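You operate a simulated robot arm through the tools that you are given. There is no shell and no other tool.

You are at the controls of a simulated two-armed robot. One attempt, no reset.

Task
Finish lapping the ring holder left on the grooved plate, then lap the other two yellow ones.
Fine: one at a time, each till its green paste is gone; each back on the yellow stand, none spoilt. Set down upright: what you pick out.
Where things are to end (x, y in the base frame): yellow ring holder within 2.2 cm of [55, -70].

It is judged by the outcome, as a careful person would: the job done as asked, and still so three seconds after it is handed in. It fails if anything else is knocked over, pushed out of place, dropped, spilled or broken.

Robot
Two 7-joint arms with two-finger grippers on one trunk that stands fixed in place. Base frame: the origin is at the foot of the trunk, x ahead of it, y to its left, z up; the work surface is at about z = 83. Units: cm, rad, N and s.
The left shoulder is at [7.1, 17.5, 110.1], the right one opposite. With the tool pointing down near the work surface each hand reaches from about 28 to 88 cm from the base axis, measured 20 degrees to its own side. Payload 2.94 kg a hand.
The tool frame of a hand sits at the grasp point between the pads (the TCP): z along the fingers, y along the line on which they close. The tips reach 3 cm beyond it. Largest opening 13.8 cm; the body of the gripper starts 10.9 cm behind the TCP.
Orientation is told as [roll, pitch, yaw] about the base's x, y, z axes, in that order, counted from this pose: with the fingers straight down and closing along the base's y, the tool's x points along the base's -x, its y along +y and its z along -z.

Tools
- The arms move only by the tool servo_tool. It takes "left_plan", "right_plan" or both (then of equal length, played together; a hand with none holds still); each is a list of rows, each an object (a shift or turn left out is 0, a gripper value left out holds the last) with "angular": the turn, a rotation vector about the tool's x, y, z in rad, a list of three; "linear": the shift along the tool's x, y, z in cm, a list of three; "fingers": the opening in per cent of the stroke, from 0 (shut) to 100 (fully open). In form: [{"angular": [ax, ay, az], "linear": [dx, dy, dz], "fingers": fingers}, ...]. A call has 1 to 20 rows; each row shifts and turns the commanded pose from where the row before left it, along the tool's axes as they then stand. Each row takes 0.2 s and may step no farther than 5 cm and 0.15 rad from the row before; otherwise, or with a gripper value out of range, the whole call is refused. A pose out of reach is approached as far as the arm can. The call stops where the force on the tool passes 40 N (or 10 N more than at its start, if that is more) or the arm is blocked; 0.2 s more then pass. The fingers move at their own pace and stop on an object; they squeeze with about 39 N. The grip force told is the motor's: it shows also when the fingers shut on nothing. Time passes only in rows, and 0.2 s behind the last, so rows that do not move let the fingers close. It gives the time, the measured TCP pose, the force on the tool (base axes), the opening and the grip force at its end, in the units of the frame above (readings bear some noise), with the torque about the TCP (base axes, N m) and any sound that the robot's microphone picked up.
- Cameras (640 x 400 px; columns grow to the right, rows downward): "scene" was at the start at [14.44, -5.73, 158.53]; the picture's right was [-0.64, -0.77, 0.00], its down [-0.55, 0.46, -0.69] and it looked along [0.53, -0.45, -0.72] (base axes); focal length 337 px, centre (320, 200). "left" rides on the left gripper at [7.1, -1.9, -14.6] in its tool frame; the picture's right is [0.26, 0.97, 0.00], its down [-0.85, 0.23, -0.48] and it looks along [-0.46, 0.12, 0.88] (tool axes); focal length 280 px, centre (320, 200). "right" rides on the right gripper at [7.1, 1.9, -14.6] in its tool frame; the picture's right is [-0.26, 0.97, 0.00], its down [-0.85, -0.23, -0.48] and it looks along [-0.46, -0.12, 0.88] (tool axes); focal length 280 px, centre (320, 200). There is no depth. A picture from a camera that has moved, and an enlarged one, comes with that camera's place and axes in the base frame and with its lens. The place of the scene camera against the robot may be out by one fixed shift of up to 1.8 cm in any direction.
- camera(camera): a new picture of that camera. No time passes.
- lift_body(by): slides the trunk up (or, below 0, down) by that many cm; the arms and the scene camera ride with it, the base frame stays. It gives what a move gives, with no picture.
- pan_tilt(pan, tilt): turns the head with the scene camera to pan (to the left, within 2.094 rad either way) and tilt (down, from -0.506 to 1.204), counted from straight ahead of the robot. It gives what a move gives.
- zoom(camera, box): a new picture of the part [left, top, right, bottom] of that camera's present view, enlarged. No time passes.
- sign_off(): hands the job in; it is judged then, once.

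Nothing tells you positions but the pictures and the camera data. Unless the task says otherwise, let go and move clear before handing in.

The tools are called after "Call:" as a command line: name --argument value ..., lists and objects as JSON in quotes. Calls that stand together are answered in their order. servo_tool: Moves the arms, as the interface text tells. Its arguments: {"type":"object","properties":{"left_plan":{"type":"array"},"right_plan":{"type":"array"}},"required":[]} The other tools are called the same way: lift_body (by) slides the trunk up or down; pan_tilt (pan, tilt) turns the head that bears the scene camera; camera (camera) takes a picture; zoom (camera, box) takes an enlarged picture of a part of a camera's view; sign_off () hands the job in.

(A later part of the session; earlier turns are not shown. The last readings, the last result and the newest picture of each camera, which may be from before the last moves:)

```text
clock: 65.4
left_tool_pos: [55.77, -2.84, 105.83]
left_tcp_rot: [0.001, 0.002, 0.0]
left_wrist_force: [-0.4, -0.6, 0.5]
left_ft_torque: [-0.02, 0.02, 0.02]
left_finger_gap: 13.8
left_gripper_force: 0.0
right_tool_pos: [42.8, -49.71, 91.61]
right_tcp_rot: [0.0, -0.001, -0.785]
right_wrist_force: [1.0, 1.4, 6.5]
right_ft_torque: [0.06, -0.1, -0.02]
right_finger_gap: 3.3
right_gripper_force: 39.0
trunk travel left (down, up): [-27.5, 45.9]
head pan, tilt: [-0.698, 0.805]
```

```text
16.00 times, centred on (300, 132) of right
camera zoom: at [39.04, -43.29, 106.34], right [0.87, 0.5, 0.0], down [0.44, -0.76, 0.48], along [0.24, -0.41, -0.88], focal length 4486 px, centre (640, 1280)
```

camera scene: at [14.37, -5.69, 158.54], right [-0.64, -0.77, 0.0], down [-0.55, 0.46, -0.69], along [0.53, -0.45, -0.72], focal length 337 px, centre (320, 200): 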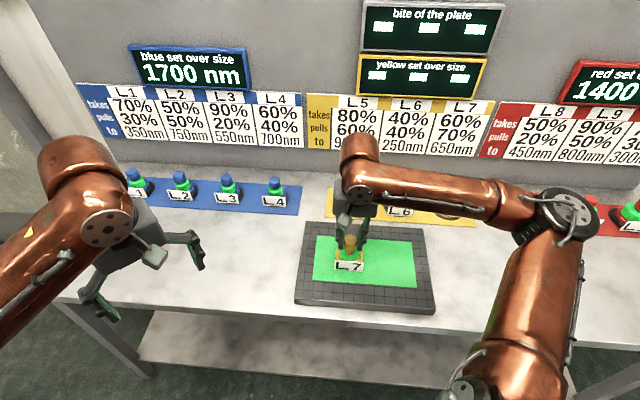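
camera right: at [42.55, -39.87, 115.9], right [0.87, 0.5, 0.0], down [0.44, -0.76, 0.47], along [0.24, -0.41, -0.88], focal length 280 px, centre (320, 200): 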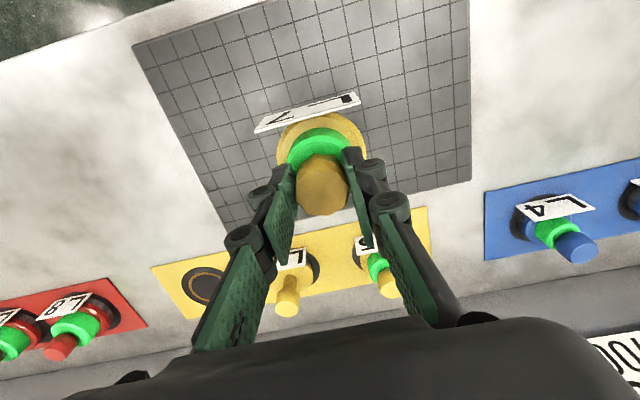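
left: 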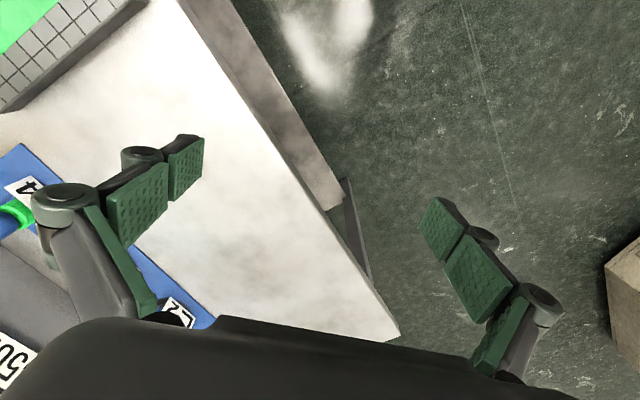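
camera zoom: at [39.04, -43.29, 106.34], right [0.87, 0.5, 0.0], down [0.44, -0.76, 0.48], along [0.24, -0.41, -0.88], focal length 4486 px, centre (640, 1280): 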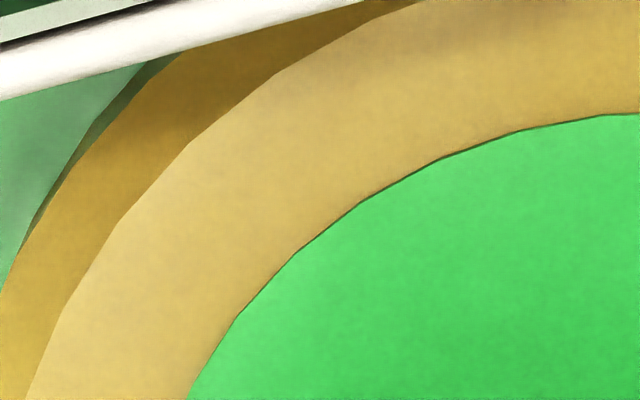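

Barely a hairline rim remains. A 0.3 cm step.

Call:
servo_tool --right_plan '[{"linear": [0, -0.3, 0]}]'

Call:
zoom --camera "right" --box '[280, 120, 320, 145]'

Call:
camera --camera "scene"

```text
clock: 65.8
left_tool_pos: [55.71, -2.81, 105.81]
left_tcp_rot: [0.0, 0.0, 0.001]
left_wrist_force: [0.5, -0.5, 0.6]
left_ft_torque: [0.01, 0.01, 0.03]
left_finger_gap: 13.79
left_gripper_force: 0.1
right_tool_pos: [42.63, -50.0, 91.73]
right_tcp_rot: [0.0, 0.0, -0.785]
right_wrist_force: [0.3, 2.1, 6.2]
right_ft_torque: [0.09, -0.05, 0.02]
right_finger_gap: 3.3
right_gripper_force: 39.6
trunk travel left (down, up): [-27.5, 45.9]
head pan, tilt: [-0.698, 0.805]
```

```text
16.00 times, centred on (300, 132) of right
camera zoom: at [38.85, -43.49, 106.34], right [0.87, 0.5, 0.0], down [0.44, -0.76, 0.48], along [0.24, -0.41, -0.88], focal length 4486 px, centre (640, 1280)
```

zoom: 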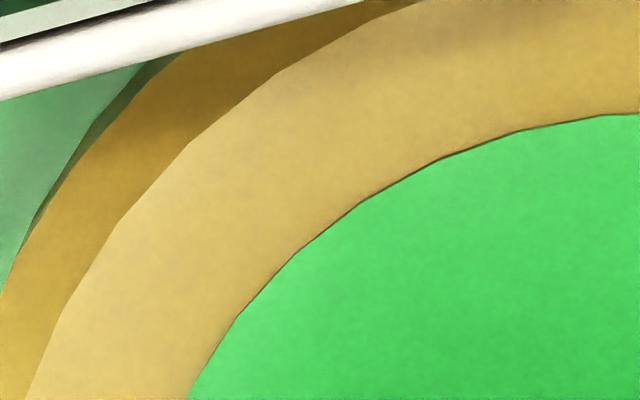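

```text
taken
camera scene: at [14.41, -5.67, 158.54], right [-0.64, -0.77, 0.0], down [-0.55, 0.46, -0.69], along [0.53, -0.45, -0.72], focal length 337 px, centre (320, 200)
```

scene: 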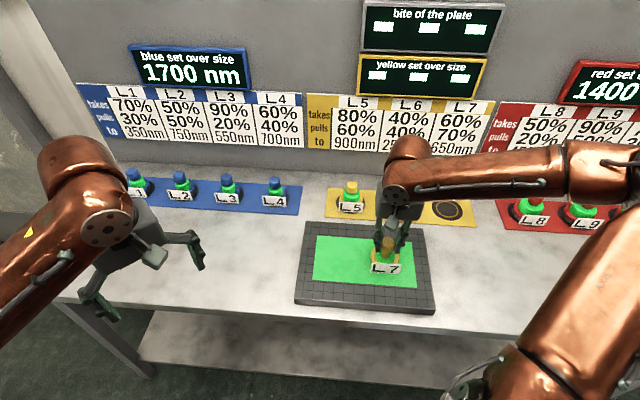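

Call:
servo_tool --right_plan '[{"linear": [0, -0.3, 0]}]'

Call:
zoom --camera "right" --box '[280, 120, 320, 145]'

```text
clock: 66.2
left_tool_pos: [55.87, -2.73, 105.96]
left_tcp_rot: [-0.001, -0.001, -0.001]
left_wrist_force: [-0.4, -0.3, -0.2]
left_ft_torque: [0.0, 0.02, -0.04]
left_finger_gap: 13.81
left_gripper_force: 0.0
right_tool_pos: [42.42, -50.12, 91.69]
right_tcp_rot: [0.0, -0.002, -0.786]
right_wrist_force: [2.3, 2.3, 5.8]
right_ft_torque: [0.0, -0.13, 0.02]
right_finger_gap: 3.31
right_gripper_force: 38.0
trunk travel left (down, up): [-27.5, 45.9]
head pan, tilt: [-0.698, 0.805]
```

```text
16.00 times, centred on (300, 132) of right
camera zoom: at [38.64, -43.71, 106.34], right [0.87, 0.5, 0.0], down [0.44, -0.76, 0.48], along [0.24, -0.41, -0.88], focal length 4486 px, centre (640, 1280)
```

zoom: 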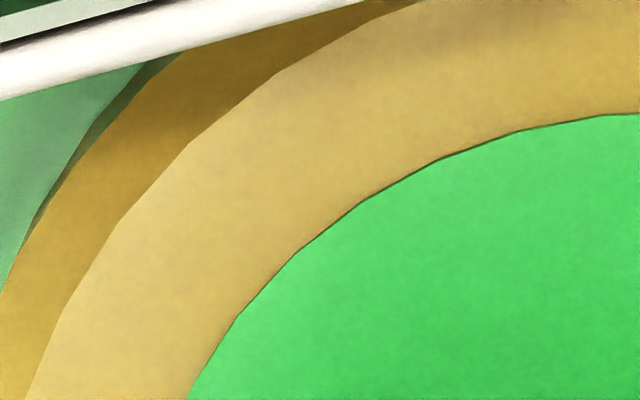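

Call:
servo_tool --right_plan '[{"linear": [0, -0.3, 0]}]'

Call:
zoom --camera "right" --box '[280, 120, 320, 145]'

```text
clock: 66.6
left_tool_pos: [55.85, -2.77, 105.79]
left_tcp_rot: [0.0, -0.001, 0.001]
left_wrist_force: [-0.1, 0.5, -0.6]
left_ft_torque: [0.0, 0.02, -0.04]
left_finger_gap: 13.79
left_gripper_force: 0.0
right_tool_pos: [42.2, -50.42, 91.63]
right_tcp_rot: [0.001, 0.0, -0.785]
right_wrist_force: [1.1, 1.5, 5.8]
right_ft_torque: [0.01, -0.1, 0.01]
right_finger_gap: 3.3
right_gripper_force: 39.2
trunk travel left (down, up): [-27.5, 45.9]
head pan, tilt: [-0.698, 0.805]
```

```text
16.00 times, centred on (300, 132) of right
camera zoom: at [38.42, -43.93, 106.34], right [0.87, 0.5, 0.0], down [0.44, -0.76, 0.48], along [0.24, -0.41, -0.88], focal length 4486 px, centre (640, 1280)
```

zoom: 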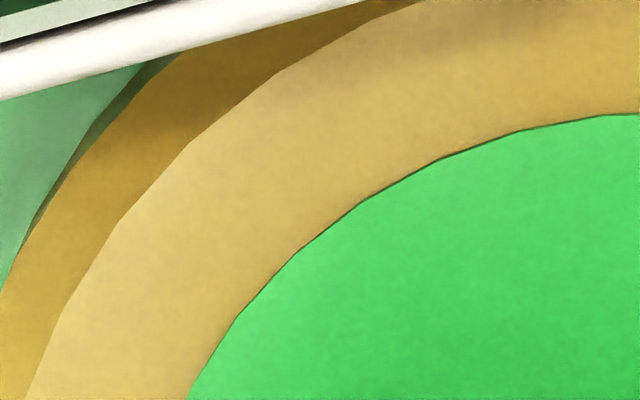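

Call:
servo_tool --right_plan '[{"linear": [0, -0.3, 0]}]'

Call:
zoom --camera "right" --box '[280, 120, 320, 145]'

```text
clock: 67.0
left_tool_pos: [55.78, -2.81, 105.78]
left_tcp_rot: [-0.001, -0.002, 0.002]
left_wrist_force: [0.8, -0.4, 0.3]
left_ft_torque: [0.01, 0.04, 0.0]
left_finger_gap: 13.81
left_gripper_force: 0.1
right_tool_pos: [42.01, -50.6, 91.74]
right_tcp_rot: [0.0, 0.0, -0.785]
right_wrist_force: [1.3, 0.7, 3.9]
right_ft_torque: [0.01, -0.01, -0.02]
right_finger_gap: 3.32
right_gripper_force: 39.2
trunk travel left (down, up): [-27.5, 45.9]
head pan, tilt: [-0.698, 0.805]
```

```text
16.00 times, centred on (300, 132) of right
camera zoom: at [38.21, -44.16, 106.34], right [0.87, 0.5, 0.0], down [0.44, -0.76, 0.48], along [0.24, -0.41, -0.88], focal length 4486 px, centre (640, 1280)
```

zoom: 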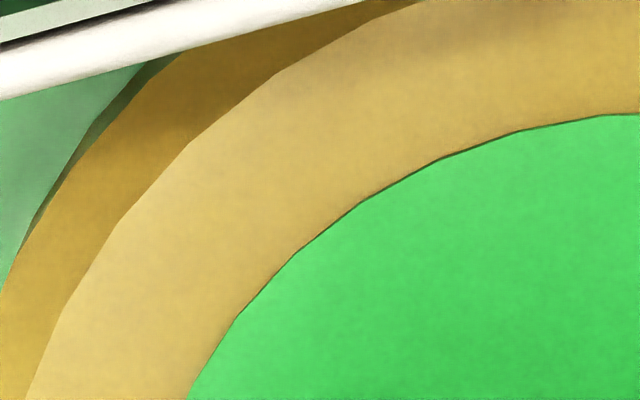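

The press has dropped to ~4 N here, so I'll restore a little pressure and keep stepping.

Call:
servo_tool --right_plan '[{"linear": [0, 0, 0.03]}, {"linear": [0, 0.4, 0]}]'

Call:
zoom --camera "right" --box '[280, 120, 320, 145]'

```text
clock: 67.6
left_tool_pos: [55.8, -2.68, 105.79]
left_tcp_rot: [0.001, -0.002, 0.0]
left_wrist_force: [-0.7, 0.4, 1.2]
left_ft_torque: [-0.01, 0.01, 0.0]
left_finger_gap: 13.8
left_gripper_force: 0.0
right_tool_pos: [42.18, -50.38, 91.63]
right_tcp_rot: [-0.002, -0.002, -0.789]
right_wrist_force: [-3.2, -2.8, 9.4]
right_ft_torque: [0.04, 0.05, 0.01]
right_finger_gap: 3.27
right_gripper_force: 39.0
trunk travel left (down, up): [-27.5, 45.9]
head pan, tilt: [-0.698, 0.805]
```

```text
16.00 times, centred on (300, 132) of right
camera zoom: at [38.41, -43.92, 106.33], right [0.87, 0.5, 0.0], down [0.44, -0.76, 0.48], along [0.24, -0.41, -0.88], focal length 4486 px, centre (640, 1280)
```

zoom: 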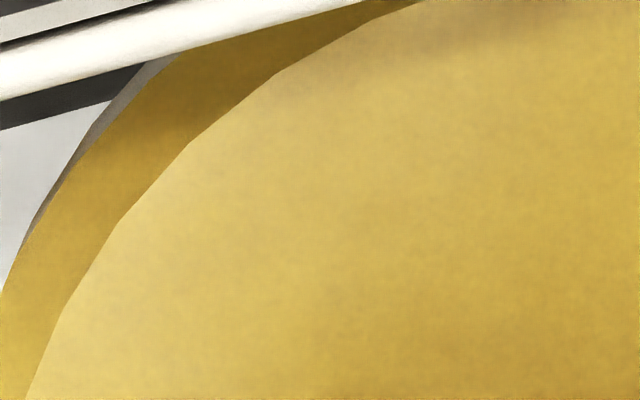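

L7's paste is gone, so I stop. Now a very slow straight lift.

Call:
servo_tool --right_plan '[{"linear": [0, 0, -0.05]}, {"linear": [0, 0, -0.05]}, {"linear": [0, 0, -0.05]}, {"linear": [0, 0, -0.05]}, {"linear": [0, 0, -0.05]}, {"linear": [0, 0, -0.05]}]'

Call:
camera --camera "scene"

Call:
zoom --camera "right" --box '[240, 80, 400, 220]'

```text
clock: 69.0
left_tool_pos: [55.77, -2.92, 105.79]
left_tcp_rot: [-0.001, 0.002, 0.0]
left_wrist_force: [-0.1, 0.8, 0.7]
left_ft_torque: [-0.03, 0.0, 0.0]
left_finger_gap: 13.78
left_gripper_force: 0.0
right_tool_pos: [42.26, -50.28, 91.9]
right_tcp_rot: [-0.001, 0.001, -0.784]
right_wrist_force: [0.5, -0.6, -1.9]
right_ft_torque: [-0.01, 0.02, 0.01]
right_finger_gap: 3.31
right_gripper_force: 38.7
trunk travel left (down, up): [-27.5, 45.9]
head pan, tilt: [-0.698, 0.805]
```

```text
taken
camera scene: at [14.46, -5.77, 158.52], right [-0.64, -0.77, 0.0], down [-0.55, 0.46, -0.69], along [0.53, -0.45, -0.72], focal length 337 px, centre (320, 200)
```

scene: 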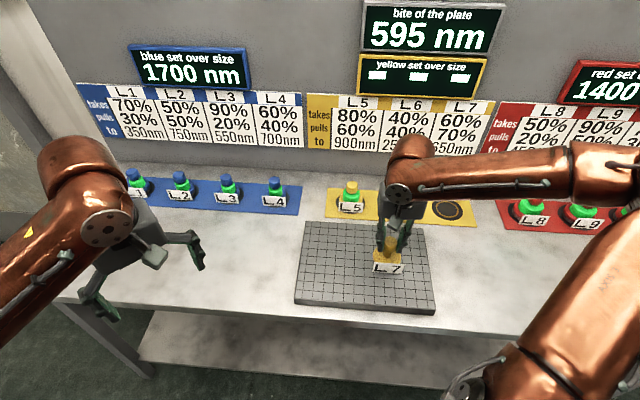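

```text
2.86 times, centred on (320, 150) of right
camera zoom: at [38.51, -43.92, 106.54], right [0.87, 0.5, 0.0], down [0.44, -0.76, 0.47], along [0.24, -0.41, -0.88], focal length 801 px, centre (320, 343)
```

zoom: 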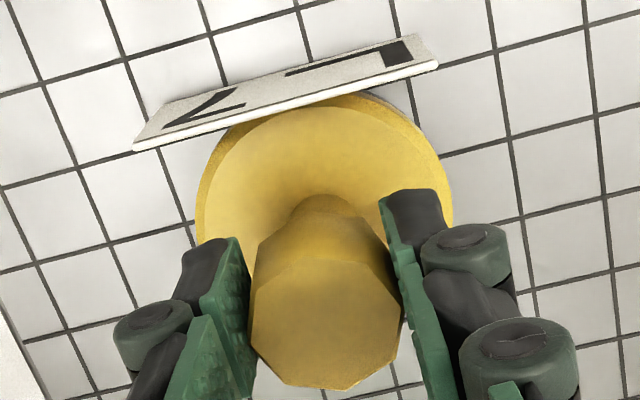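

L7 is up cleanly, with no slip. The plate's bite now reads 595, which means L7 pulled it 70% of the way from 460 to 650; so the cards describe the plate, and the paste is the stop signal. I'll raise L7 and carry it back to its seat at (43.9, -80.8).

Call:
servo_tool --right_plan '[{"linear": [0, 0, -0.2]}, {"linear": [0, 0, -0.4]}, {"linear": [0, 0, -0.8]}, {"linear": [0, 0, -1.5]}, {"linear": [0, 0, -2]}, {"linear": [0, 0, -2]}, {"linear": [0, 0, -1.5]}, {"linear": [0, 0, -0.8]}, {}]'

Call:
camera --camera "right"

Call:
camera --camera "scene"

```text
clock: 71.0
left_tool_pos: [55.88, -2.89, 105.85]
left_tcp_rot: [-0.002, 0.0, 0.0]
left_wrist_force: [0.0, 0.1, 0.3]
left_ft_torque: [0.01, -0.01, 0.02]
left_finger_gap: 13.78
left_gripper_force: 0.0
right_tool_pos: [42.28, -50.38, 101.15]
right_tcp_rot: [-0.001, 0.001, -0.784]
right_wrist_force: [0.6, -0.3, -1.6]
right_ft_torque: [0.04, 0.01, 0.01]
right_finger_gap: 3.3
right_gripper_force: 39.0
trunk travel left (down, up): [-27.5, 45.9]
head pan, tilt: [-0.698, 0.805]
```

```text
taken
camera right: at [38.52, -43.89, 115.81], right [0.87, 0.5, 0.0], down [0.44, -0.76, 0.48], along [0.24, -0.41, -0.88], focal length 280 px, centre (320, 200)
```

right: 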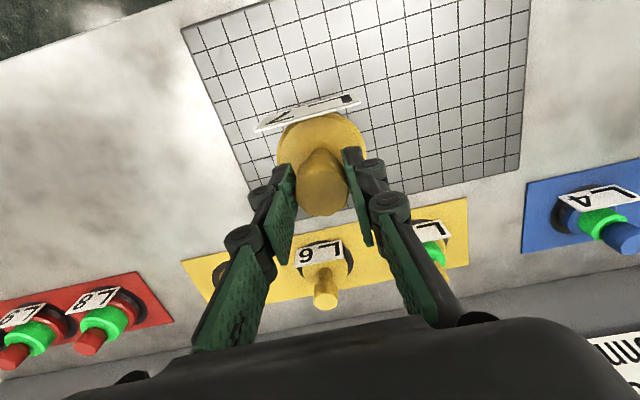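

```text
taken
camera scene: at [14.47, -5.77, 158.52], right [-0.64, -0.77, 0.0], down [-0.55, 0.46, -0.69], along [0.53, -0.45, -0.72], focal length 337 px, centre (320, 200)
```

scene: 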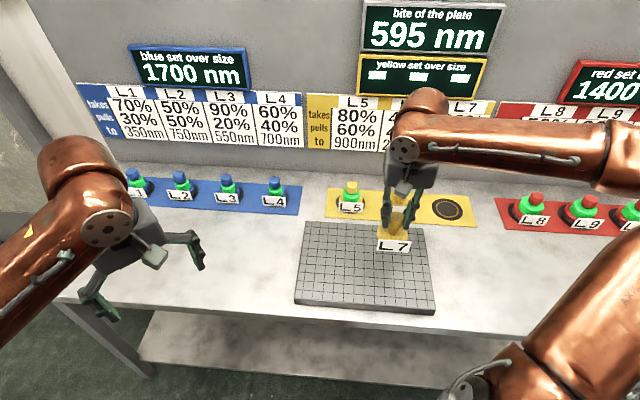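

Call:
servo_tool --right_plan '[{"linear": [-0.7, -0.63, 0]}, {"linear": [-1.4, -1.26, 0]}, {"linear": [-1.9, -1.7, 0]}, {"linear": [-1.9, -1.7, 0]}, {"linear": [-1.9, -1.7, 0]}, {"linear": [-1.9, -1.7, 0]}, {"linear": [-1.9, -1.7, 0]}, {"linear": [-1.9, -1.7, 0]}, {"linear": [-1.9, -1.7, 0]}, {"linear": [-1.9, -1.7, 0]}, {"linear": [-1.9, -1.7, 0]}, {"linear": [-1.5, -1.4, 0]}, {"linear": [-1.2, -1.1, 0]}, {"linear": [-0.74, -0.66, 0]}, {}]'

Call:
camera --camera "right"

Call:
camera --camera "scene"

```text
clock: 74.2
left_tool_pos: [55.86, -2.78, 105.9]
left_tcp_rot: [-0.001, 0.001, 0.002]
left_wrist_force: [0.3, -0.6, -0.6]
left_ft_torque: [-0.03, 0.0, 0.03]
left_finger_gap: 13.79
left_gripper_force: 0.2
right_tool_pos: [43.8, -80.83, 101.03]
right_tcp_rot: [0.001, 0.003, -0.786]
right_wrist_force: [0.0, -0.9, -2.7]
right_ft_torque: [0.04, -0.02, 0.03]
right_finger_gap: 3.32
right_gripper_force: 39.3
trunk travel left (down, up): [-27.5, 45.9]
head pan, tilt: [-0.698, 0.805]
```

```text
taken
camera right: at [40.15, -74.33, 115.77], right [0.87, 0.5, 0.0], down [0.44, -0.76, 0.47], along [0.24, -0.41, -0.88], focal length 280 px, centre (320, 200)
```

right: 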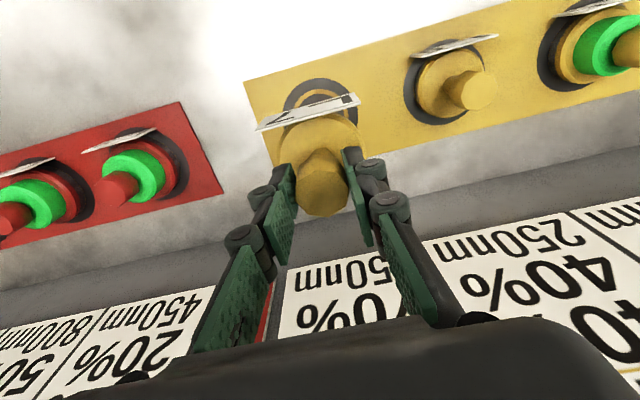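

```text
taken
camera scene: at [14.47, -5.81, 158.53], right [-0.64, -0.77, 0.0], down [-0.55, 0.46, -0.69], along [0.53, -0.45, -0.72], focal length 337 px, centre (320, 200)
```

scene: 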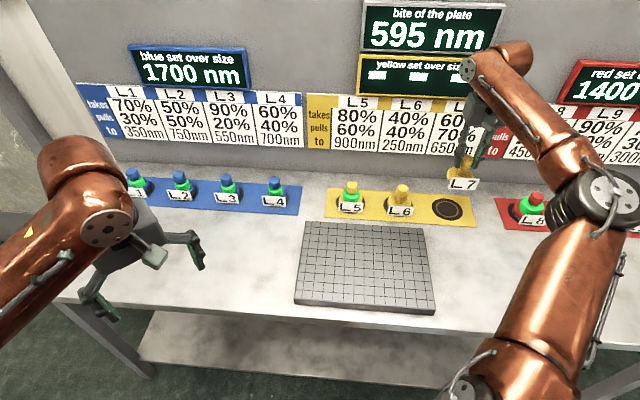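

The seat is directly below L7. Lowering to just above it, then in small steps.

Call:
servo_tool --right_plan '[{"linear": [0, 0, 1.5]}, {"linear": [0, 0, 2.5]}, {"linear": [0, 0, 2.5]}, {"linear": [0, 0, 2.3]}, {"linear": [0, 0, 1.5]}, {"linear": [0, 0, 0.8]}, {}]'

Call:
zoom --camera "scene" --box '[410, 165, 490, 235]'

Call:
zoom --camera "right" --box '[220, 60, 420, 220]'

```text
clock: 75.8
left_tool_pos: [55.82, -2.87, 105.81]
left_tcp_rot: [0.003, -0.001, 0.001]
left_wrist_force: [-0.1, 0.7, 0.0]
left_ft_torque: [-0.02, -0.03, 0.03]
left_finger_gap: 13.79
left_gripper_force: 0.0
right_tool_pos: [43.99, -80.69, 89.87]
right_tcp_rot: [-0.001, 0.002, -0.786]
right_wrist_force: [0.2, 0.4, -3.1]
right_ft_torque: [0.04, 0.01, -0.02]
right_finger_gap: 3.3
right_gripper_force: 39.3
trunk travel left (down, up): [-27.5, 45.9]
head pan, tilt: [-0.698, 0.805]
```

```text
5.71 times, centred on (450, 200) of scene
camera zoom: at [14.48, -5.82, 158.52], right [-0.64, -0.77, 0.0], down [-0.55, 0.46, -0.69], along [0.53, -0.45, -0.72], focal length 1927 px, centre (-423, 200)
```

zoom: 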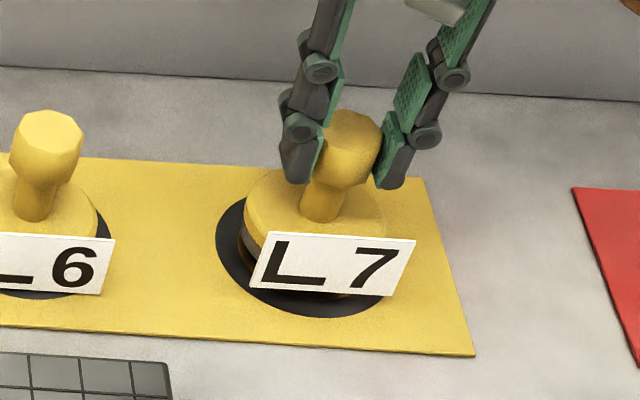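

```text
2.50 times, centred on (320, 140) of right
camera zoom: at [40.17, -74.31, 104.6], right [0.87, 0.5, 0.0], down [0.44, -0.76, 0.47], along [0.24, -0.41, -0.88], focal length 701 px, centre (320, 350)
```

zoom: 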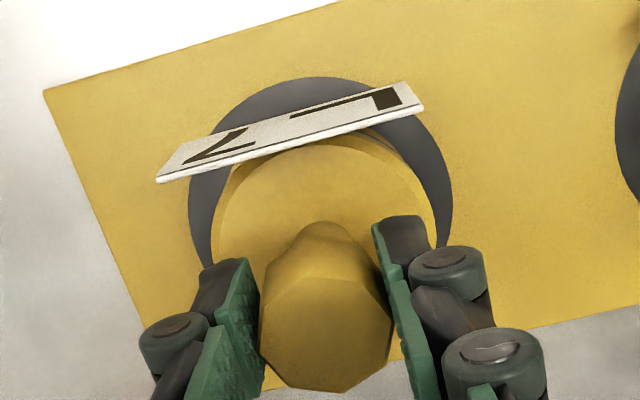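

Call:
servo_tool --right_plan '[{"linear": [0, 0, 0.25]}, {"linear": [0, 0, 0.2]}, {"linear": [0, 0, 0.15]}, {}]'

Call:
servo_tool --right_plan '[{"linear": [0, 0, 0.08]}, {}]'

Call:
servo_tool --right_plan '[{"linear": [0, 0, 0.07]}, {}]'

```text
clock: 76.8
left_tool_pos: [55.83, -2.99, 105.67]
left_tcp_rot: [0.002, 0.002, 0.0]
left_wrist_force: [0.4, -0.7, -1.2]
left_ft_torque: [0.01, 0.02, -0.02]
left_finger_gap: 13.82
left_gripper_force: 0.0
right_tool_pos: [43.97, -80.66, 89.28]
right_tcp_rot: [0.0, 0.003, -0.786]
right_wrist_force: [0.3, 0.2, -1.6]
right_ft_torque: [0.0, -0.01, 0.02]
right_finger_gap: 3.32
right_gripper_force: 39.4
trunk travel left (down, up): [-27.5, 45.9]
head pan, tilt: [-0.698, 0.805]
```

```text
clock: 77.4
left_tool_pos: [55.83, -2.7, 105.86]
left_tcp_rot: [0.002, 0.001, 0.0]
left_wrist_force: [-0.2, -0.8, 0.6]
left_ft_torque: [0.01, -0.01, -0.01]
left_finger_gap: 13.78
left_gripper_force: 0.0
right_tool_pos: [44.01, -80.75, 89.37]
right_tcp_rot: [0.0, 0.001, -0.785]
right_wrist_force: [0.3, 0.6, -2.6]
right_ft_torque: [0.02, 0.04, -0.01]
right_finger_gap: 3.3
right_gripper_force: 39.4
trunk travel left (down, up): [-27.5, 45.9]
head pan, tilt: [-0.698, 0.805]
```

```text
clock: 78.0
left_tool_pos: [55.89, -2.94, 105.77]
left_tcp_rot: [0.002, 0.0, 0.0]
left_wrist_force: [0.0, -0.6, -0.6]
left_ft_torque: [0.02, 0.02, 0.0]
left_finger_gap: 13.82
left_gripper_force: 0.0
right_tool_pos: [43.97, -80.74, 89.17]
right_tcp_rot: [-0.001, 0.003, -0.785]
right_wrist_force: [0.8, 0.3, -2.3]
right_ft_torque: [0.0, 0.03, 0.02]
right_finger_gap: 3.28
right_gripper_force: 39.5
trunk travel left (down, up): [-27.5, 45.9]
head pan, tilt: [-0.698, 0.805]
```

Call:
servo_tool --right_plan '[{"linear": [0, 0, 0.07]}, {}]'

Call:
servo_tool --right_plan '[{"linear": [0, 0, 0.06]}, {}]'

```text
clock: 78.6
left_tool_pos: [55.86, -3.04, 105.8]
left_tcp_rot: [0.002, 0.0, -0.001]
left_wrist_force: [0.2, 0.5, -0.5]
left_ft_torque: [-0.01, 0.02, 0.01]
left_finger_gap: 13.79
left_gripper_force: 0.1
right_tool_pos: [43.95, -80.8, 89.18]
right_tcp_rot: [0.0, 0.002, -0.785]
right_wrist_force: [0.1, 0.8, -2.6]
right_ft_torque: [-0.03, 0.02, -0.01]
right_finger_gap: 3.32
right_gripper_force: 38.6
trunk travel left (down, up): [-27.5, 45.9]
head pan, tilt: [-0.698, 0.805]
```

```text
clock: 79.2
left_tool_pos: [55.92, -2.92, 105.75]
left_tcp_rot: [0.003, 0.0, 0.001]
left_wrist_force: [0.0, -0.1, -0.4]
left_ft_torque: [0.02, 0.0, 0.04]
left_finger_gap: 13.75
left_gripper_force: 0.1
right_tool_pos: [43.85, -80.67, 89.11]
right_tcp_rot: [0.002, 0.001, -0.785]
right_wrist_force: [0.6, 0.5, -1.6]
right_ft_torque: [0.01, 0.01, 0.0]
right_finger_gap: 3.32
right_gripper_force: 38.9
trunk travel left (down, up): [-27.5, 45.9]
head pan, tilt: [-0.698, 0.805]
```

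Call:
servo_tool --right_plan '[{"linear": [0, 0, 0.06]}, {}]'

Call:
servo_tool --right_plan '[{"linear": [0, 0, 0.06]}, {}]'

```text
clock: 79.8
left_tool_pos: [55.95, -2.95, 105.81]
left_tcp_rot: [0.002, 0.0, 0.001]
left_wrist_force: [-0.4, 0.5, 0.5]
left_ft_torque: [-0.03, -0.02, 0.04]
left_finger_gap: 13.8
left_gripper_force: 0.1
right_tool_pos: [43.95, -80.83, 88.95]
right_tcp_rot: [0.0, 0.002, -0.786]
right_wrist_force: [0.3, 0.6, -2.3]
right_ft_torque: [0.0, -0.02, 0.01]
right_finger_gap: 3.32
right_gripper_force: 38.8
trunk travel left (down, up): [-27.5, 45.9]
head pan, tilt: [-0.698, 0.805]
```

```text
clock: 80.4
left_tool_pos: [55.81, -2.85, 105.79]
left_tcp_rot: [0.001, 0.0, 0.0]
left_wrist_force: [1.0, 0.2, 0.8]
left_ft_torque: [0.04, 0.01, 0.0]
left_finger_gap: 13.79
left_gripper_force: 0.0
right_tool_pos: [43.89, -80.83, 89.0]
right_tcp_rot: [0.0, 0.001, -0.786]
right_wrist_force: [-0.2, -0.9, 1.3]
right_ft_torque: [0.0, -0.05, 0.0]
right_finger_gap: 3.29
right_gripper_force: 39.3
trunk travel left (down, up): [-27.5, 45.9]
head pan, tilt: [-0.698, 0.805]
```

Touching (+1.3 N). I'll release L7 and rise straight up.

Call:
servo_tool --right_plan '[{"linear": [0, 0, 0.02], "fingers": 45}, {}, {}, {}, {}, {"linear": [0, 0, -1]}, {"linear": [0, 0, -2]}, {"linear": [0, 0, -3]}, {"linear": [0, 0, -3]}, {"linear": [0, 0, -3]}, {}]'

Call:
camera --camera "right"

Call:
camera --camera "scene"

Call:
zoom --camera "scene" --box '[320, 165, 480, 235]'

Call:
zoom --camera "scene" --box '[300, 0, 520, 150]'

```text
clock: 82.8
left_tool_pos: [55.77, -2.82, 105.82]
left_tcp_rot: [0.002, 0.0, 0.0]
left_wrist_force: [-0.2, 1.0, -1.4]
left_ft_torque: [0.01, -0.03, -0.01]
left_finger_gap: 13.82
left_gripper_force: 0.0
right_tool_pos: [43.98, -80.71, 100.99]
right_tcp_rot: [0.0, 0.001, -0.785]
right_wrist_force: [0.3, -0.2, 1.1]
right_ft_torque: [0.0, 0.03, 0.02]
right_finger_gap: 6.22
right_gripper_force: 0.0
trunk travel left (down, up): [-27.5, 45.9]
head pan, tilt: [-0.698, 0.805]
```

```text
taken
camera right: at [40.19, -74.37, 115.65], right [0.87, 0.5, 0.0], down [0.44, -0.76, 0.47], along [0.24, -0.41, -0.88], focal length 280 px, centre (320, 200)
```

right: 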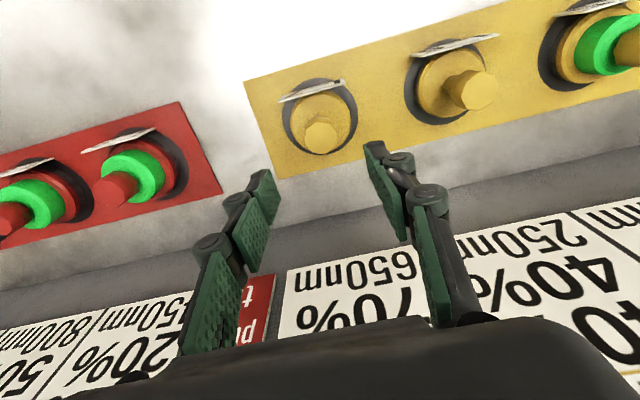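

```text
taken
camera scene: at [14.47, -5.85, 158.52], right [-0.64, -0.77, 0.0], down [-0.55, 0.46, -0.69], along [0.53, -0.45, -0.72], focal length 337 px, centre (320, 200)
```

scene: 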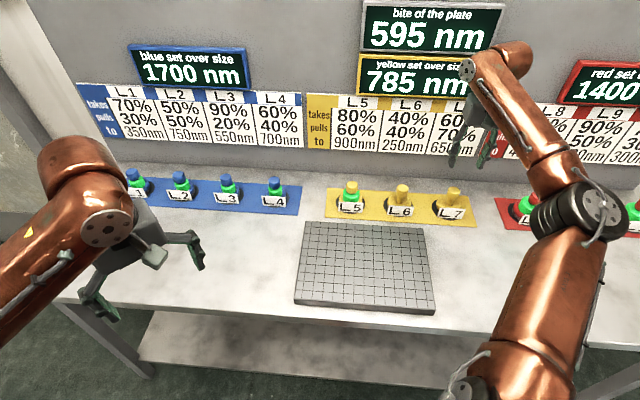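

```text
4.00 times, centred on (400, 200) of scene
camera zoom: at [14.47, -5.85, 158.52], right [-0.64, -0.77, 0.0], down [-0.55, 0.46, -0.69], along [0.53, -0.45, -0.72], focal length 1349 px, centre (0, 200)
```

zoom: 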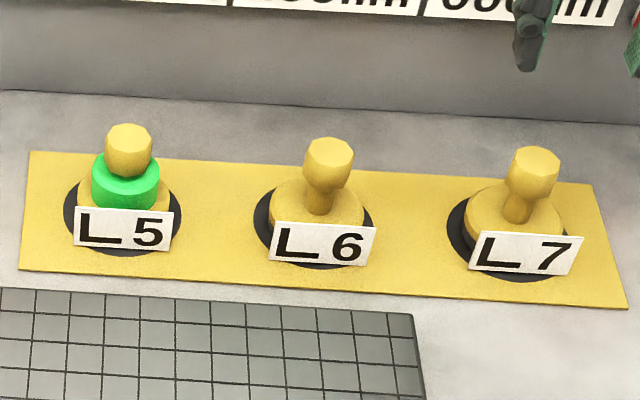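

```text
2.67 times, centred on (410, 75) of scene
camera zoom: at [14.47, -5.85, 158.52], right [-0.64, -0.77, 0.0], down [-0.55, 0.46, -0.69], along [0.53, -0.45, -0.72], focal length 899 px, centre (80, 533)
```

zoom: 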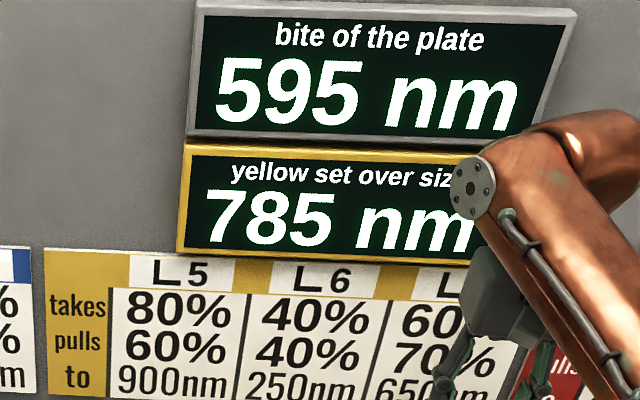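

Both boards confirm the model: over size 785 = 1060 − 60%×460, and L5 will take 80%×595 = 476, leaving it still over size, so it's safe. L6 and L7 stand upright on their seats. Now over to L5.

Call:
servo_tool --right_plan '[{"linear": [0, 1.5, 0]}, {"linear": [0, 3, 0]}, {"linear": [0, 3.5, 0]}, {"linear": [0, 3.5, 0]}, {"linear": [0, 3.5, 0]}, {"linear": [0, 3.5, 0]}, {"linear": [0, 3.5, 0]}, {"linear": [0, 3.5, 0]}, {"linear": [0, 2.5, 0]}, {"linear": [0, 1.3, 0]}, {}]'

Call:
camera --camera "right"

Call:
zoom --camera "right" --box '[240, 60, 400, 160]'

```text
clock: 85.2
left_tool_pos: [55.91, -2.83, 105.77]
left_tcp_rot: [-0.001, 0.0, -0.001]
left_wrist_force: [0.2, 0.4, -0.1]
left_ft_torque: [-0.01, -0.02, -0.01]
left_finger_gap: 13.81
left_gripper_force: 0.0
right_tool_pos: [64.58, -60.03, 101.02]
right_tcp_rot: [0.0, 0.001, -0.787]
right_wrist_force: [0.0, -0.8, -0.3]
right_ft_torque: [0.03, 0.0, 0.01]
right_finger_gap: 6.2
right_gripper_force: 0.1
trunk travel left (down, up): [-27.5, 45.9]
head pan, tilt: [-0.698, 0.805]
```

```text
taken
camera right: at [60.89, -53.63, 115.64], right [0.87, 0.5, 0.0], down [0.44, -0.76, 0.47], along [0.24, -0.41, -0.88], focal length 280 px, centre (320, 200)
```

right: 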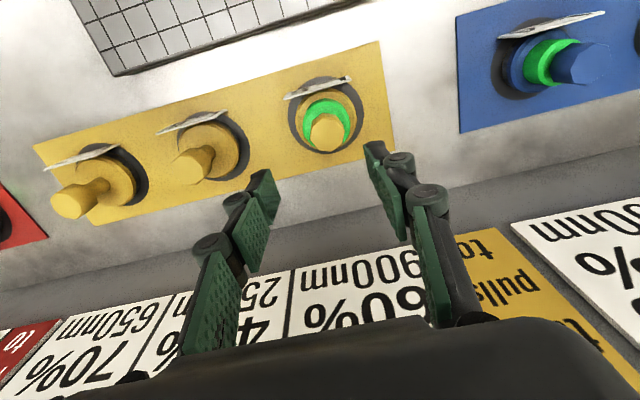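

```text
4.00 times, centred on (320, 110) of right
camera zoom: at [60.89, -53.63, 115.64], right [0.87, 0.5, 0.0], down [0.44, -0.76, 0.47], along [0.24, -0.41, -0.88], focal length 1122 px, centre (320, 560)
```

zoom: 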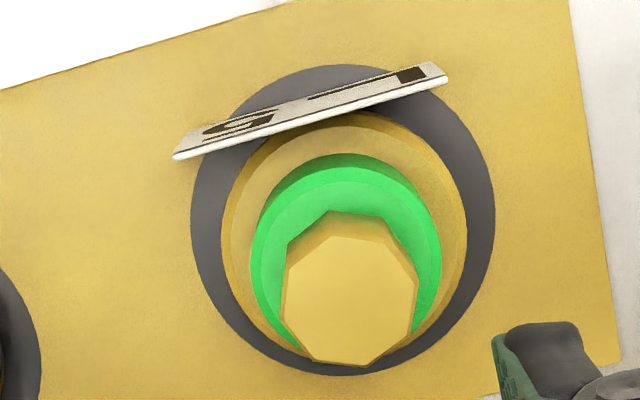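

L5 sits about 0.5 cm further along; I'll correct and lower to just above its collar, as with L7.

Call:
servo_tool --right_plan '[{"linear": [0, 0.5, 1]}, {"linear": [0, 0, 2]}, {"linear": [0, 0, 2]}, {"linear": [0, 0, 2]}, {"linear": [0, 0, 2]}, {"linear": [0, 0, 1]}, {}]'

Call:
zoom --camera "right" --box '[200, 60, 440, 210]'

Call:
zoom --camera "scene" --box '[320, 165, 390, 220]'

```text
clock: 86.8
left_tool_pos: [55.94, -2.87, 105.77]
left_tcp_rot: [-0.001, -0.001, 0.0]
left_wrist_force: [-0.1, 0.3, 0.4]
left_ft_torque: [-0.02, -0.01, -0.02]
left_finger_gap: 13.78
left_gripper_force: 0.0
right_tool_pos: [65.03, -59.62, 90.9]
right_tcp_rot: [0.001, 0.001, -0.785]
right_wrist_force: [0.1, 0.3, 0.6]
right_ft_torque: [-0.03, -0.01, -0.01]
right_finger_gap: 6.21
right_gripper_force: 0.0
trunk travel left (down, up): [-27.5, 45.9]
head pan, tilt: [-0.698, 0.805]
```

```text
2.67 times, centred on (320, 135) of right
camera zoom: at [61.25, -53.23, 105.59], right [0.87, 0.5, 0.0], down [0.44, -0.76, 0.48], along [0.24, -0.41, -0.88], focal length 748 px, centre (320, 373)
```

zoom: 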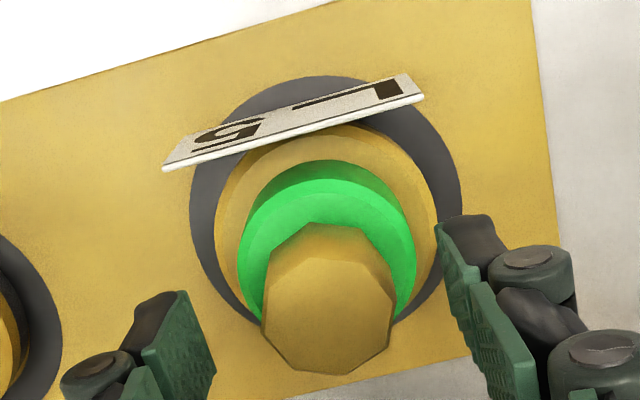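

```text
7.27 times, centred on (355, 192) of scene
camera zoom: at [14.47, -5.77, 158.53], right [-0.64, -0.77, 0.0], down [-0.55, 0.46, -0.69], along [0.53, -0.45, -0.72], focal length 2453 px, centre (66, 254)
```

zoom: 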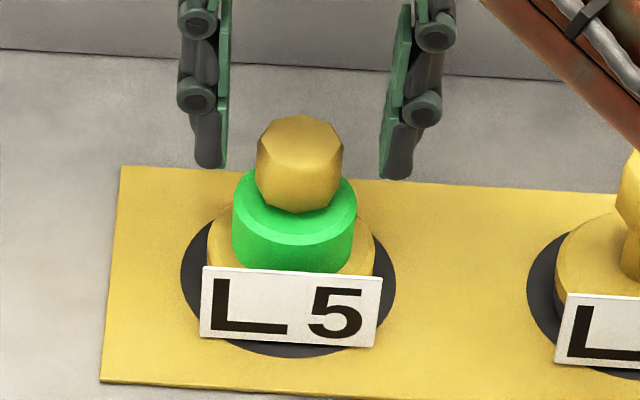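

Well aligned. I'll lower 1.8 cm, grip, and lift slowly.

Call:
servo_tool --right_plan '[{"linear": [0, 0.1, 0.8]}, {"linear": [0, 0, 0.7]}, {"linear": [0, 0, 0.3]}, {}]'

Call:
zoom --camera "scene" --box '[320, 165, 390, 220]'

Call:
zoom --camera "right" --box '[240, 80, 400, 220]'

```text
clock: 87.8
left_tool_pos: [55.9, -2.87, 105.8]
left_tcp_rot: [0.002, 0.0, -0.001]
left_wrist_force: [0.0, -0.6, -0.1]
left_ft_torque: [-0.01, -0.01, 0.0]
left_finger_gap: 13.82
left_gripper_force: 0.0
right_tool_pos: [65.05, -59.65, 89.19]
right_tcp_rot: [0.0, 0.0, -0.785]
right_wrist_force: [-0.6, 0.0, 0.8]
right_ft_torque: [0.0, -0.03, -0.01]
right_finger_gap: 6.21
right_gripper_force: 0.1
trunk travel left (down, up): [-27.5, 45.9]
head pan, tilt: [-0.698, 0.805]
```

```text
7.27 times, centred on (355, 192) of scene
camera zoom: at [14.47, -5.77, 158.53], right [-0.64, -0.77, 0.0], down [-0.55, 0.46, -0.69], along [0.53, -0.45, -0.72], focal length 2453 px, centre (66, 254)
```

zoom: 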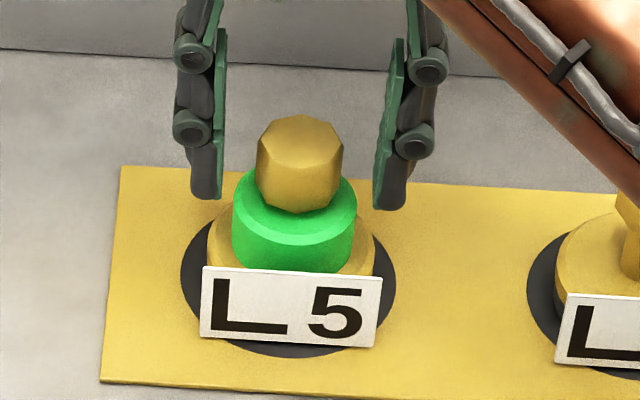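

```text
2.86 times, centred on (320, 150) of right
camera zoom: at [61.31, -53.14, 103.82], right [0.87, 0.5, 0.0], down [0.44, -0.76, 0.48], along [0.24, -0.41, -0.88], focal length 801 px, centre (320, 343)
```

zoom: 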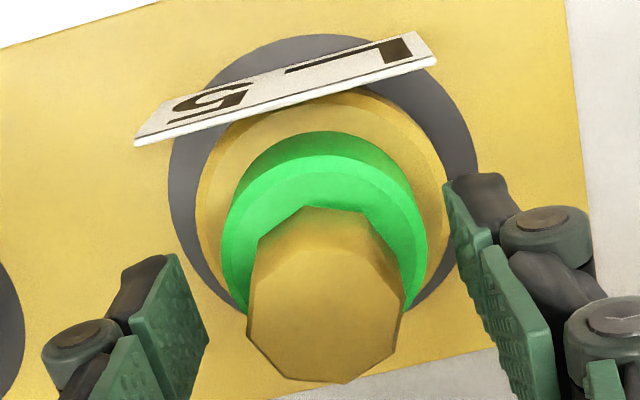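

Call:
servo_tool --right_plan '[{"fingers": 0}, {}, {}, {}, {}]'

Call:
servo_tool --right_plan '[{"linear": [0, 0, -0.1]}, {"linear": [0, 0, -0.1]}, {"linear": [0, 0, -0.1]}, {"linear": [0, 0, -0.2]}, {"linear": [0, 0, -0.3]}, {"linear": [0, 0, -0.4]}, {}]'

Call:
zoom --camera "scene" --box '[320, 165, 390, 220]'

Call:
zoom --camera "right" --box '[240, 80, 400, 220]'

```text
clock: 89.0
left_tool_pos: [55.82, -2.94, 105.76]
left_tcp_rot: [0.0, 0.0, -0.001]
left_wrist_force: [-0.7, 0.6, -0.6]
left_ft_torque: [0.03, -0.02, 0.03]
left_finger_gap: 13.8
left_gripper_force: 0.1
right_tool_pos: [65.18, -59.7, 89.18]
right_tcp_rot: [0.001, 0.001, -0.785]
right_wrist_force: [-0.6, -0.5, 0.3]
right_ft_torque: [0.03, 0.01, -0.06]
right_finger_gap: 3.3
right_gripper_force: 39.5
trunk travel left (down, up): [-27.5, 45.9]
head pan, tilt: [-0.698, 0.805]
```

```text
clock: 90.6
left_tool_pos: [55.9, -2.95, 105.71]
left_tcp_rot: [0.001, 0.0, -0.001]
left_wrist_force: [0.0, 0.6, 0.2]
left_ft_torque: [0.04, -0.02, -0.01]
left_finger_gap: 13.78
left_gripper_force: 0.1
right_tool_pos: [65.12, -59.66, 90.34]
right_tcp_rot: [0.0, 0.002, -0.786]
right_wrist_force: [-0.1, -0.3, -2.2]
right_ft_torque: [-0.01, 0.02, 0.01]
right_finger_gap: 3.28
right_gripper_force: 38.8
trunk travel left (down, up): [-27.5, 45.9]
head pan, tilt: [-0.698, 0.805]
```

```text
7.27 times, centred on (355, 192) of scene
camera zoom: at [14.51, -5.81, 158.52], right [-0.64, -0.77, 0.0], down [-0.55, 0.46, -0.69], along [0.53, -0.45, -0.72], focal length 2453 px, centre (66, 254)
```

zoom: 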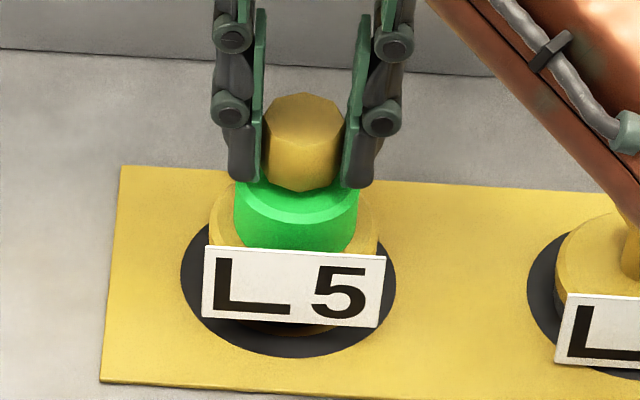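

```text
2.86 times, centred on (320, 150) of right
camera zoom: at [61.34, -53.21, 105.01], right [0.87, 0.5, 0.0], down [0.44, -0.76, 0.47], along [0.24, -0.41, -0.88], focal length 801 px, centre (320, 343)
```

zoom: 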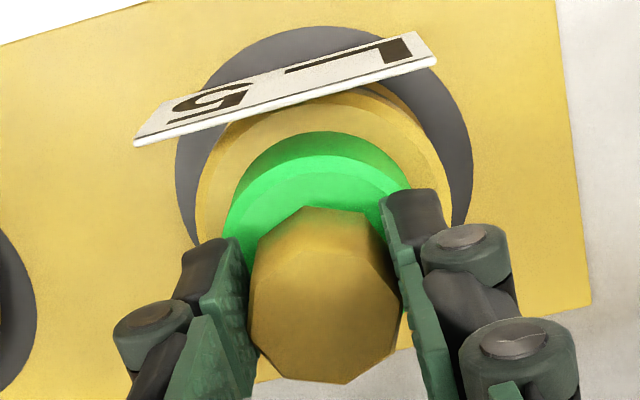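

L5 is held. I'll raise it and carry it over the plate centre.

Call:
servo_tool --right_plan '[{"linear": [0, 0, -0.7]}, {"linear": [0, 0, -1.3]}, {"linear": [0, 0, -2]}, {"linear": [0, 0, -2]}, {"linear": [0, 0, -2]}, {"linear": [0, 0, -2]}, {"linear": [0, 0, -1]}, {}]'

Call:
servo_tool --right_plan '[{"linear": [0.8, -0.13, 0]}, {"linear": [1.6, -0.26, 0]}, {"linear": [2.4, -0.4, 0]}, {"linear": [2.4, -0.4, 0]}, {"linear": [2.4, -0.4, 0]}, {"linear": [2.4, -0.4, 0]}, {"linear": [2.4, -0.4, 0]}, {"linear": [2.4, -0.4, 0]}, {"linear": [2.4, -0.4, 0]}, {"linear": [1.8, -0.3, 0]}, {"linear": [1.2, -0.18, 0]}, {"linear": [0.6, -0.1, 0]}, {}]'

Call:
camera --camera "right"

Call:
camera --camera "scene"

```text
clock: 92.4
left_tool_pos: [55.98, -2.92, 105.7]
left_tcp_rot: [0.0, 0.0, -0.001]
left_wrist_force: [0.6, 0.3, 0.1]
left_ft_torque: [0.0, -0.01, 0.0]
left_finger_gap: 13.8
left_gripper_force: 0.0
right_tool_pos: [65.07, -59.5, 101.36]
right_tcp_rot: [0.0, 0.001, -0.785]
right_wrist_force: [-0.2, -0.5, -2.6]
right_ft_torque: [0.02, 0.04, -0.01]
right_finger_gap: 3.31
right_gripper_force: 39.1
trunk travel left (down, up): [-27.5, 45.9]
head pan, tilt: [-0.698, 0.805]
```

```text
clock: 95.2
left_tool_pos: [55.89, -2.8, 105.77]
left_tcp_rot: [0.0, 0.001, 0.002]
left_wrist_force: [0.2, 0.6, 0.0]
left_ft_torque: [-0.03, -0.02, 0.0]
left_finger_gap: 13.79
left_gripper_force: 0.0
right_tool_pos: [46.19, -45.99, 101.4]
right_tcp_rot: [-0.001, 0.003, -0.784]
right_wrist_force: [0.4, -0.5, -1.7]
right_ft_torque: [0.04, 0.04, -0.01]
right_finger_gap: 3.3
right_gripper_force: 38.9
trunk travel left (down, up): [-27.5, 45.9]
head pan, tilt: [-0.698, 0.805]
```

```text
taken
camera right: at [42.5, -39.67, 116.0], right [0.87, 0.5, 0.0], down [0.44, -0.76, 0.47], along [0.24, -0.41, -0.88], focal length 280 px, centre (320, 200)
```

right: 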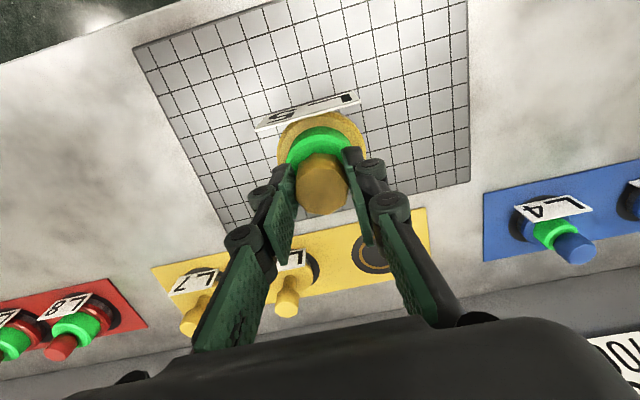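

```text
taken
camera scene: at [14.49, -5.79, 158.52], right [-0.64, -0.77, 0.0], down [-0.55, 0.46, -0.69], along [0.53, -0.45, -0.72], focal length 337 px, centre (320, 200)
```

scene: 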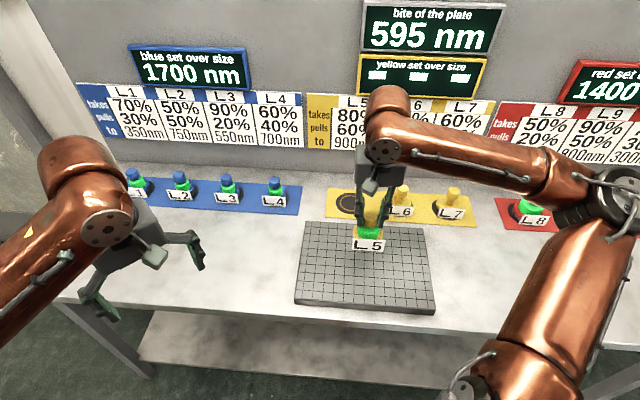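

L5 is over the plate centre. Lowering to just above, then in small steps to contact.

Call:
servo_tool --right_plan '[{"linear": [0, 0, 1.5]}, {"linear": [0, 0, 2]}, {"linear": [0, 0, 2]}, {"linear": [0, 0, 1.8]}, {"linear": [0, 0, 1.1]}, {"linear": [0, 0, 0.5]}, {}]'

Call:
servo_tool --right_plan '[{"linear": [0, 0, 0.1]}, {"linear": [0, 0, 0.1]}, {}]'

Call:
servo_tool --right_plan '[{"linear": [0, 0, 0.1]}, {"linear": [0, 0, 0.06]}, {}]'

```text
clock: 96.8
left_tool_pos: [55.88, -2.91, 105.78]
left_tcp_rot: [0.001, 0.0, -0.002]
left_wrist_force: [-1.1, -0.5, 0.2]
left_ft_torque: [0.0, 0.02, 0.01]
left_finger_gap: 13.8
left_gripper_force: 0.1
right_tool_pos: [46.39, -46.1, 92.48]
right_tcp_rot: [0.0, 0.002, -0.786]
right_wrist_force: [-0.1, 0.0, -1.8]
right_ft_torque: [-0.01, 0.01, 0.03]
right_finger_gap: 3.3
right_gripper_force: 38.8
trunk travel left (down, up): [-27.5, 45.9]
head pan, tilt: [-0.698, 0.805]
```

```text
clock: 97.6
left_tool_pos: [55.86, -2.78, 105.65]
left_tcp_rot: [0.0, 0.0, -0.001]
left_wrist_force: [0.4, -0.4, -0.7]
left_ft_torque: [0.01, 0.0, 0.0]
left_finger_gap: 13.82
left_gripper_force: 0.1
right_tool_pos: [46.31, -46.07, 92.2]
right_tcp_rot: [0.0, -0.001, -0.787]
right_wrist_force: [0.4, 0.0, -2.2]
right_ft_torque: [-0.01, 0.04, -0.02]
right_finger_gap: 3.3
right_gripper_force: 39.3
trunk travel left (down, up): [-27.5, 45.9]
head pan, tilt: [-0.698, 0.805]
```

```text
clock: 98.4
left_tool_pos: [55.85, -2.85, 105.71]
left_tcp_rot: [0.0, 0.0, 0.0]
left_wrist_force: [-0.3, 0.8, 0.0]
left_ft_torque: [-0.03, 0.0, -0.01]
left_finger_gap: 13.82
left_gripper_force: 0.1
right_tool_pos: [46.2, -46.1, 92.17]
right_tcp_rot: [0.001, 0.001, -0.785]
right_wrist_force: [-0.1, 0.0, -1.5]
right_ft_torque: [0.0, 0.0, 0.01]
right_finger_gap: 3.3
right_gripper_force: 39.5
trunk travel left (down, up): [-27.5, 45.9]
head pan, tilt: [-0.698, 0.805]
```

Call:
servo_tool --right_plan '[{"linear": [0, 0, 0.08]}, {}]'

Call:
servo_tool --right_plan '[{"linear": [0, 0, 0.07]}, {}]'

Call:
servo_tool --right_plan '[{"linear": [0, 0, 0.06]}, {}]'

```text
clock: 99.0
left_tool_pos: [55.86, -2.88, 105.78]
left_tcp_rot: [-0.001, 0.001, 0.0]
left_wrist_force: [0.4, -0.6, 0.1]
left_ft_torque: [0.02, 0.0, -0.01]
left_finger_gap: 13.8
left_gripper_force: 0.0
right_tool_pos: [46.27, -46.19, 92.11]
right_tcp_rot: [0.0, 0.003, -0.785]
right_wrist_force: [0.0, 0.6, -2.5]
right_ft_torque: [0.04, 0.0, -0.05]
right_finger_gap: 3.3
right_gripper_force: 39.4
trunk travel left (down, up): [-27.5, 45.9]
head pan, tilt: [-0.698, 0.805]
```

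```text
clock: 99.6
left_tool_pos: [55.78, -2.92, 105.87]
left_tcp_rot: [0.0, 0.0, 0.0]
left_wrist_force: [0.9, -0.5, 1.0]
left_ft_torque: [0.04, 0.02, 0.01]
left_finger_gap: 13.78
left_gripper_force: 0.1
right_tool_pos: [46.23, -46.2, 91.96]
right_tcp_rot: [0.0, 0.001, -0.786]
right_wrist_force: [-0.1, 0.7, -2.3]
right_ft_torque: [-0.02, 0.04, 0.0]
right_finger_gap: 3.29
right_gripper_force: 39.8
trunk travel left (down, up): [-27.5, 45.9]
head pan, tilt: [-0.698, 0.805]
```

```text
clock: 100.2
left_tool_pos: [55.85, -2.84, 105.8]
left_tcp_rot: [0.0, -0.001, 0.0]
left_wrist_force: [0.3, 0.2, -1.1]
left_ft_torque: [0.01, 0.03, 0.01]
left_finger_gap: 13.79
left_gripper_force: 0.0
right_tool_pos: [46.23, -46.13, 91.96]
right_tcp_rot: [0.002, 0.0, -0.784]
right_wrist_force: [0.3, 0.8, -2.0]
right_ft_torque: [0.01, -0.02, 0.05]
right_finger_gap: 3.3
right_gripper_force: 39.0
trunk travel left (down, up): [-27.5, 45.9]
head pan, tilt: [-0.698, 0.805]
```

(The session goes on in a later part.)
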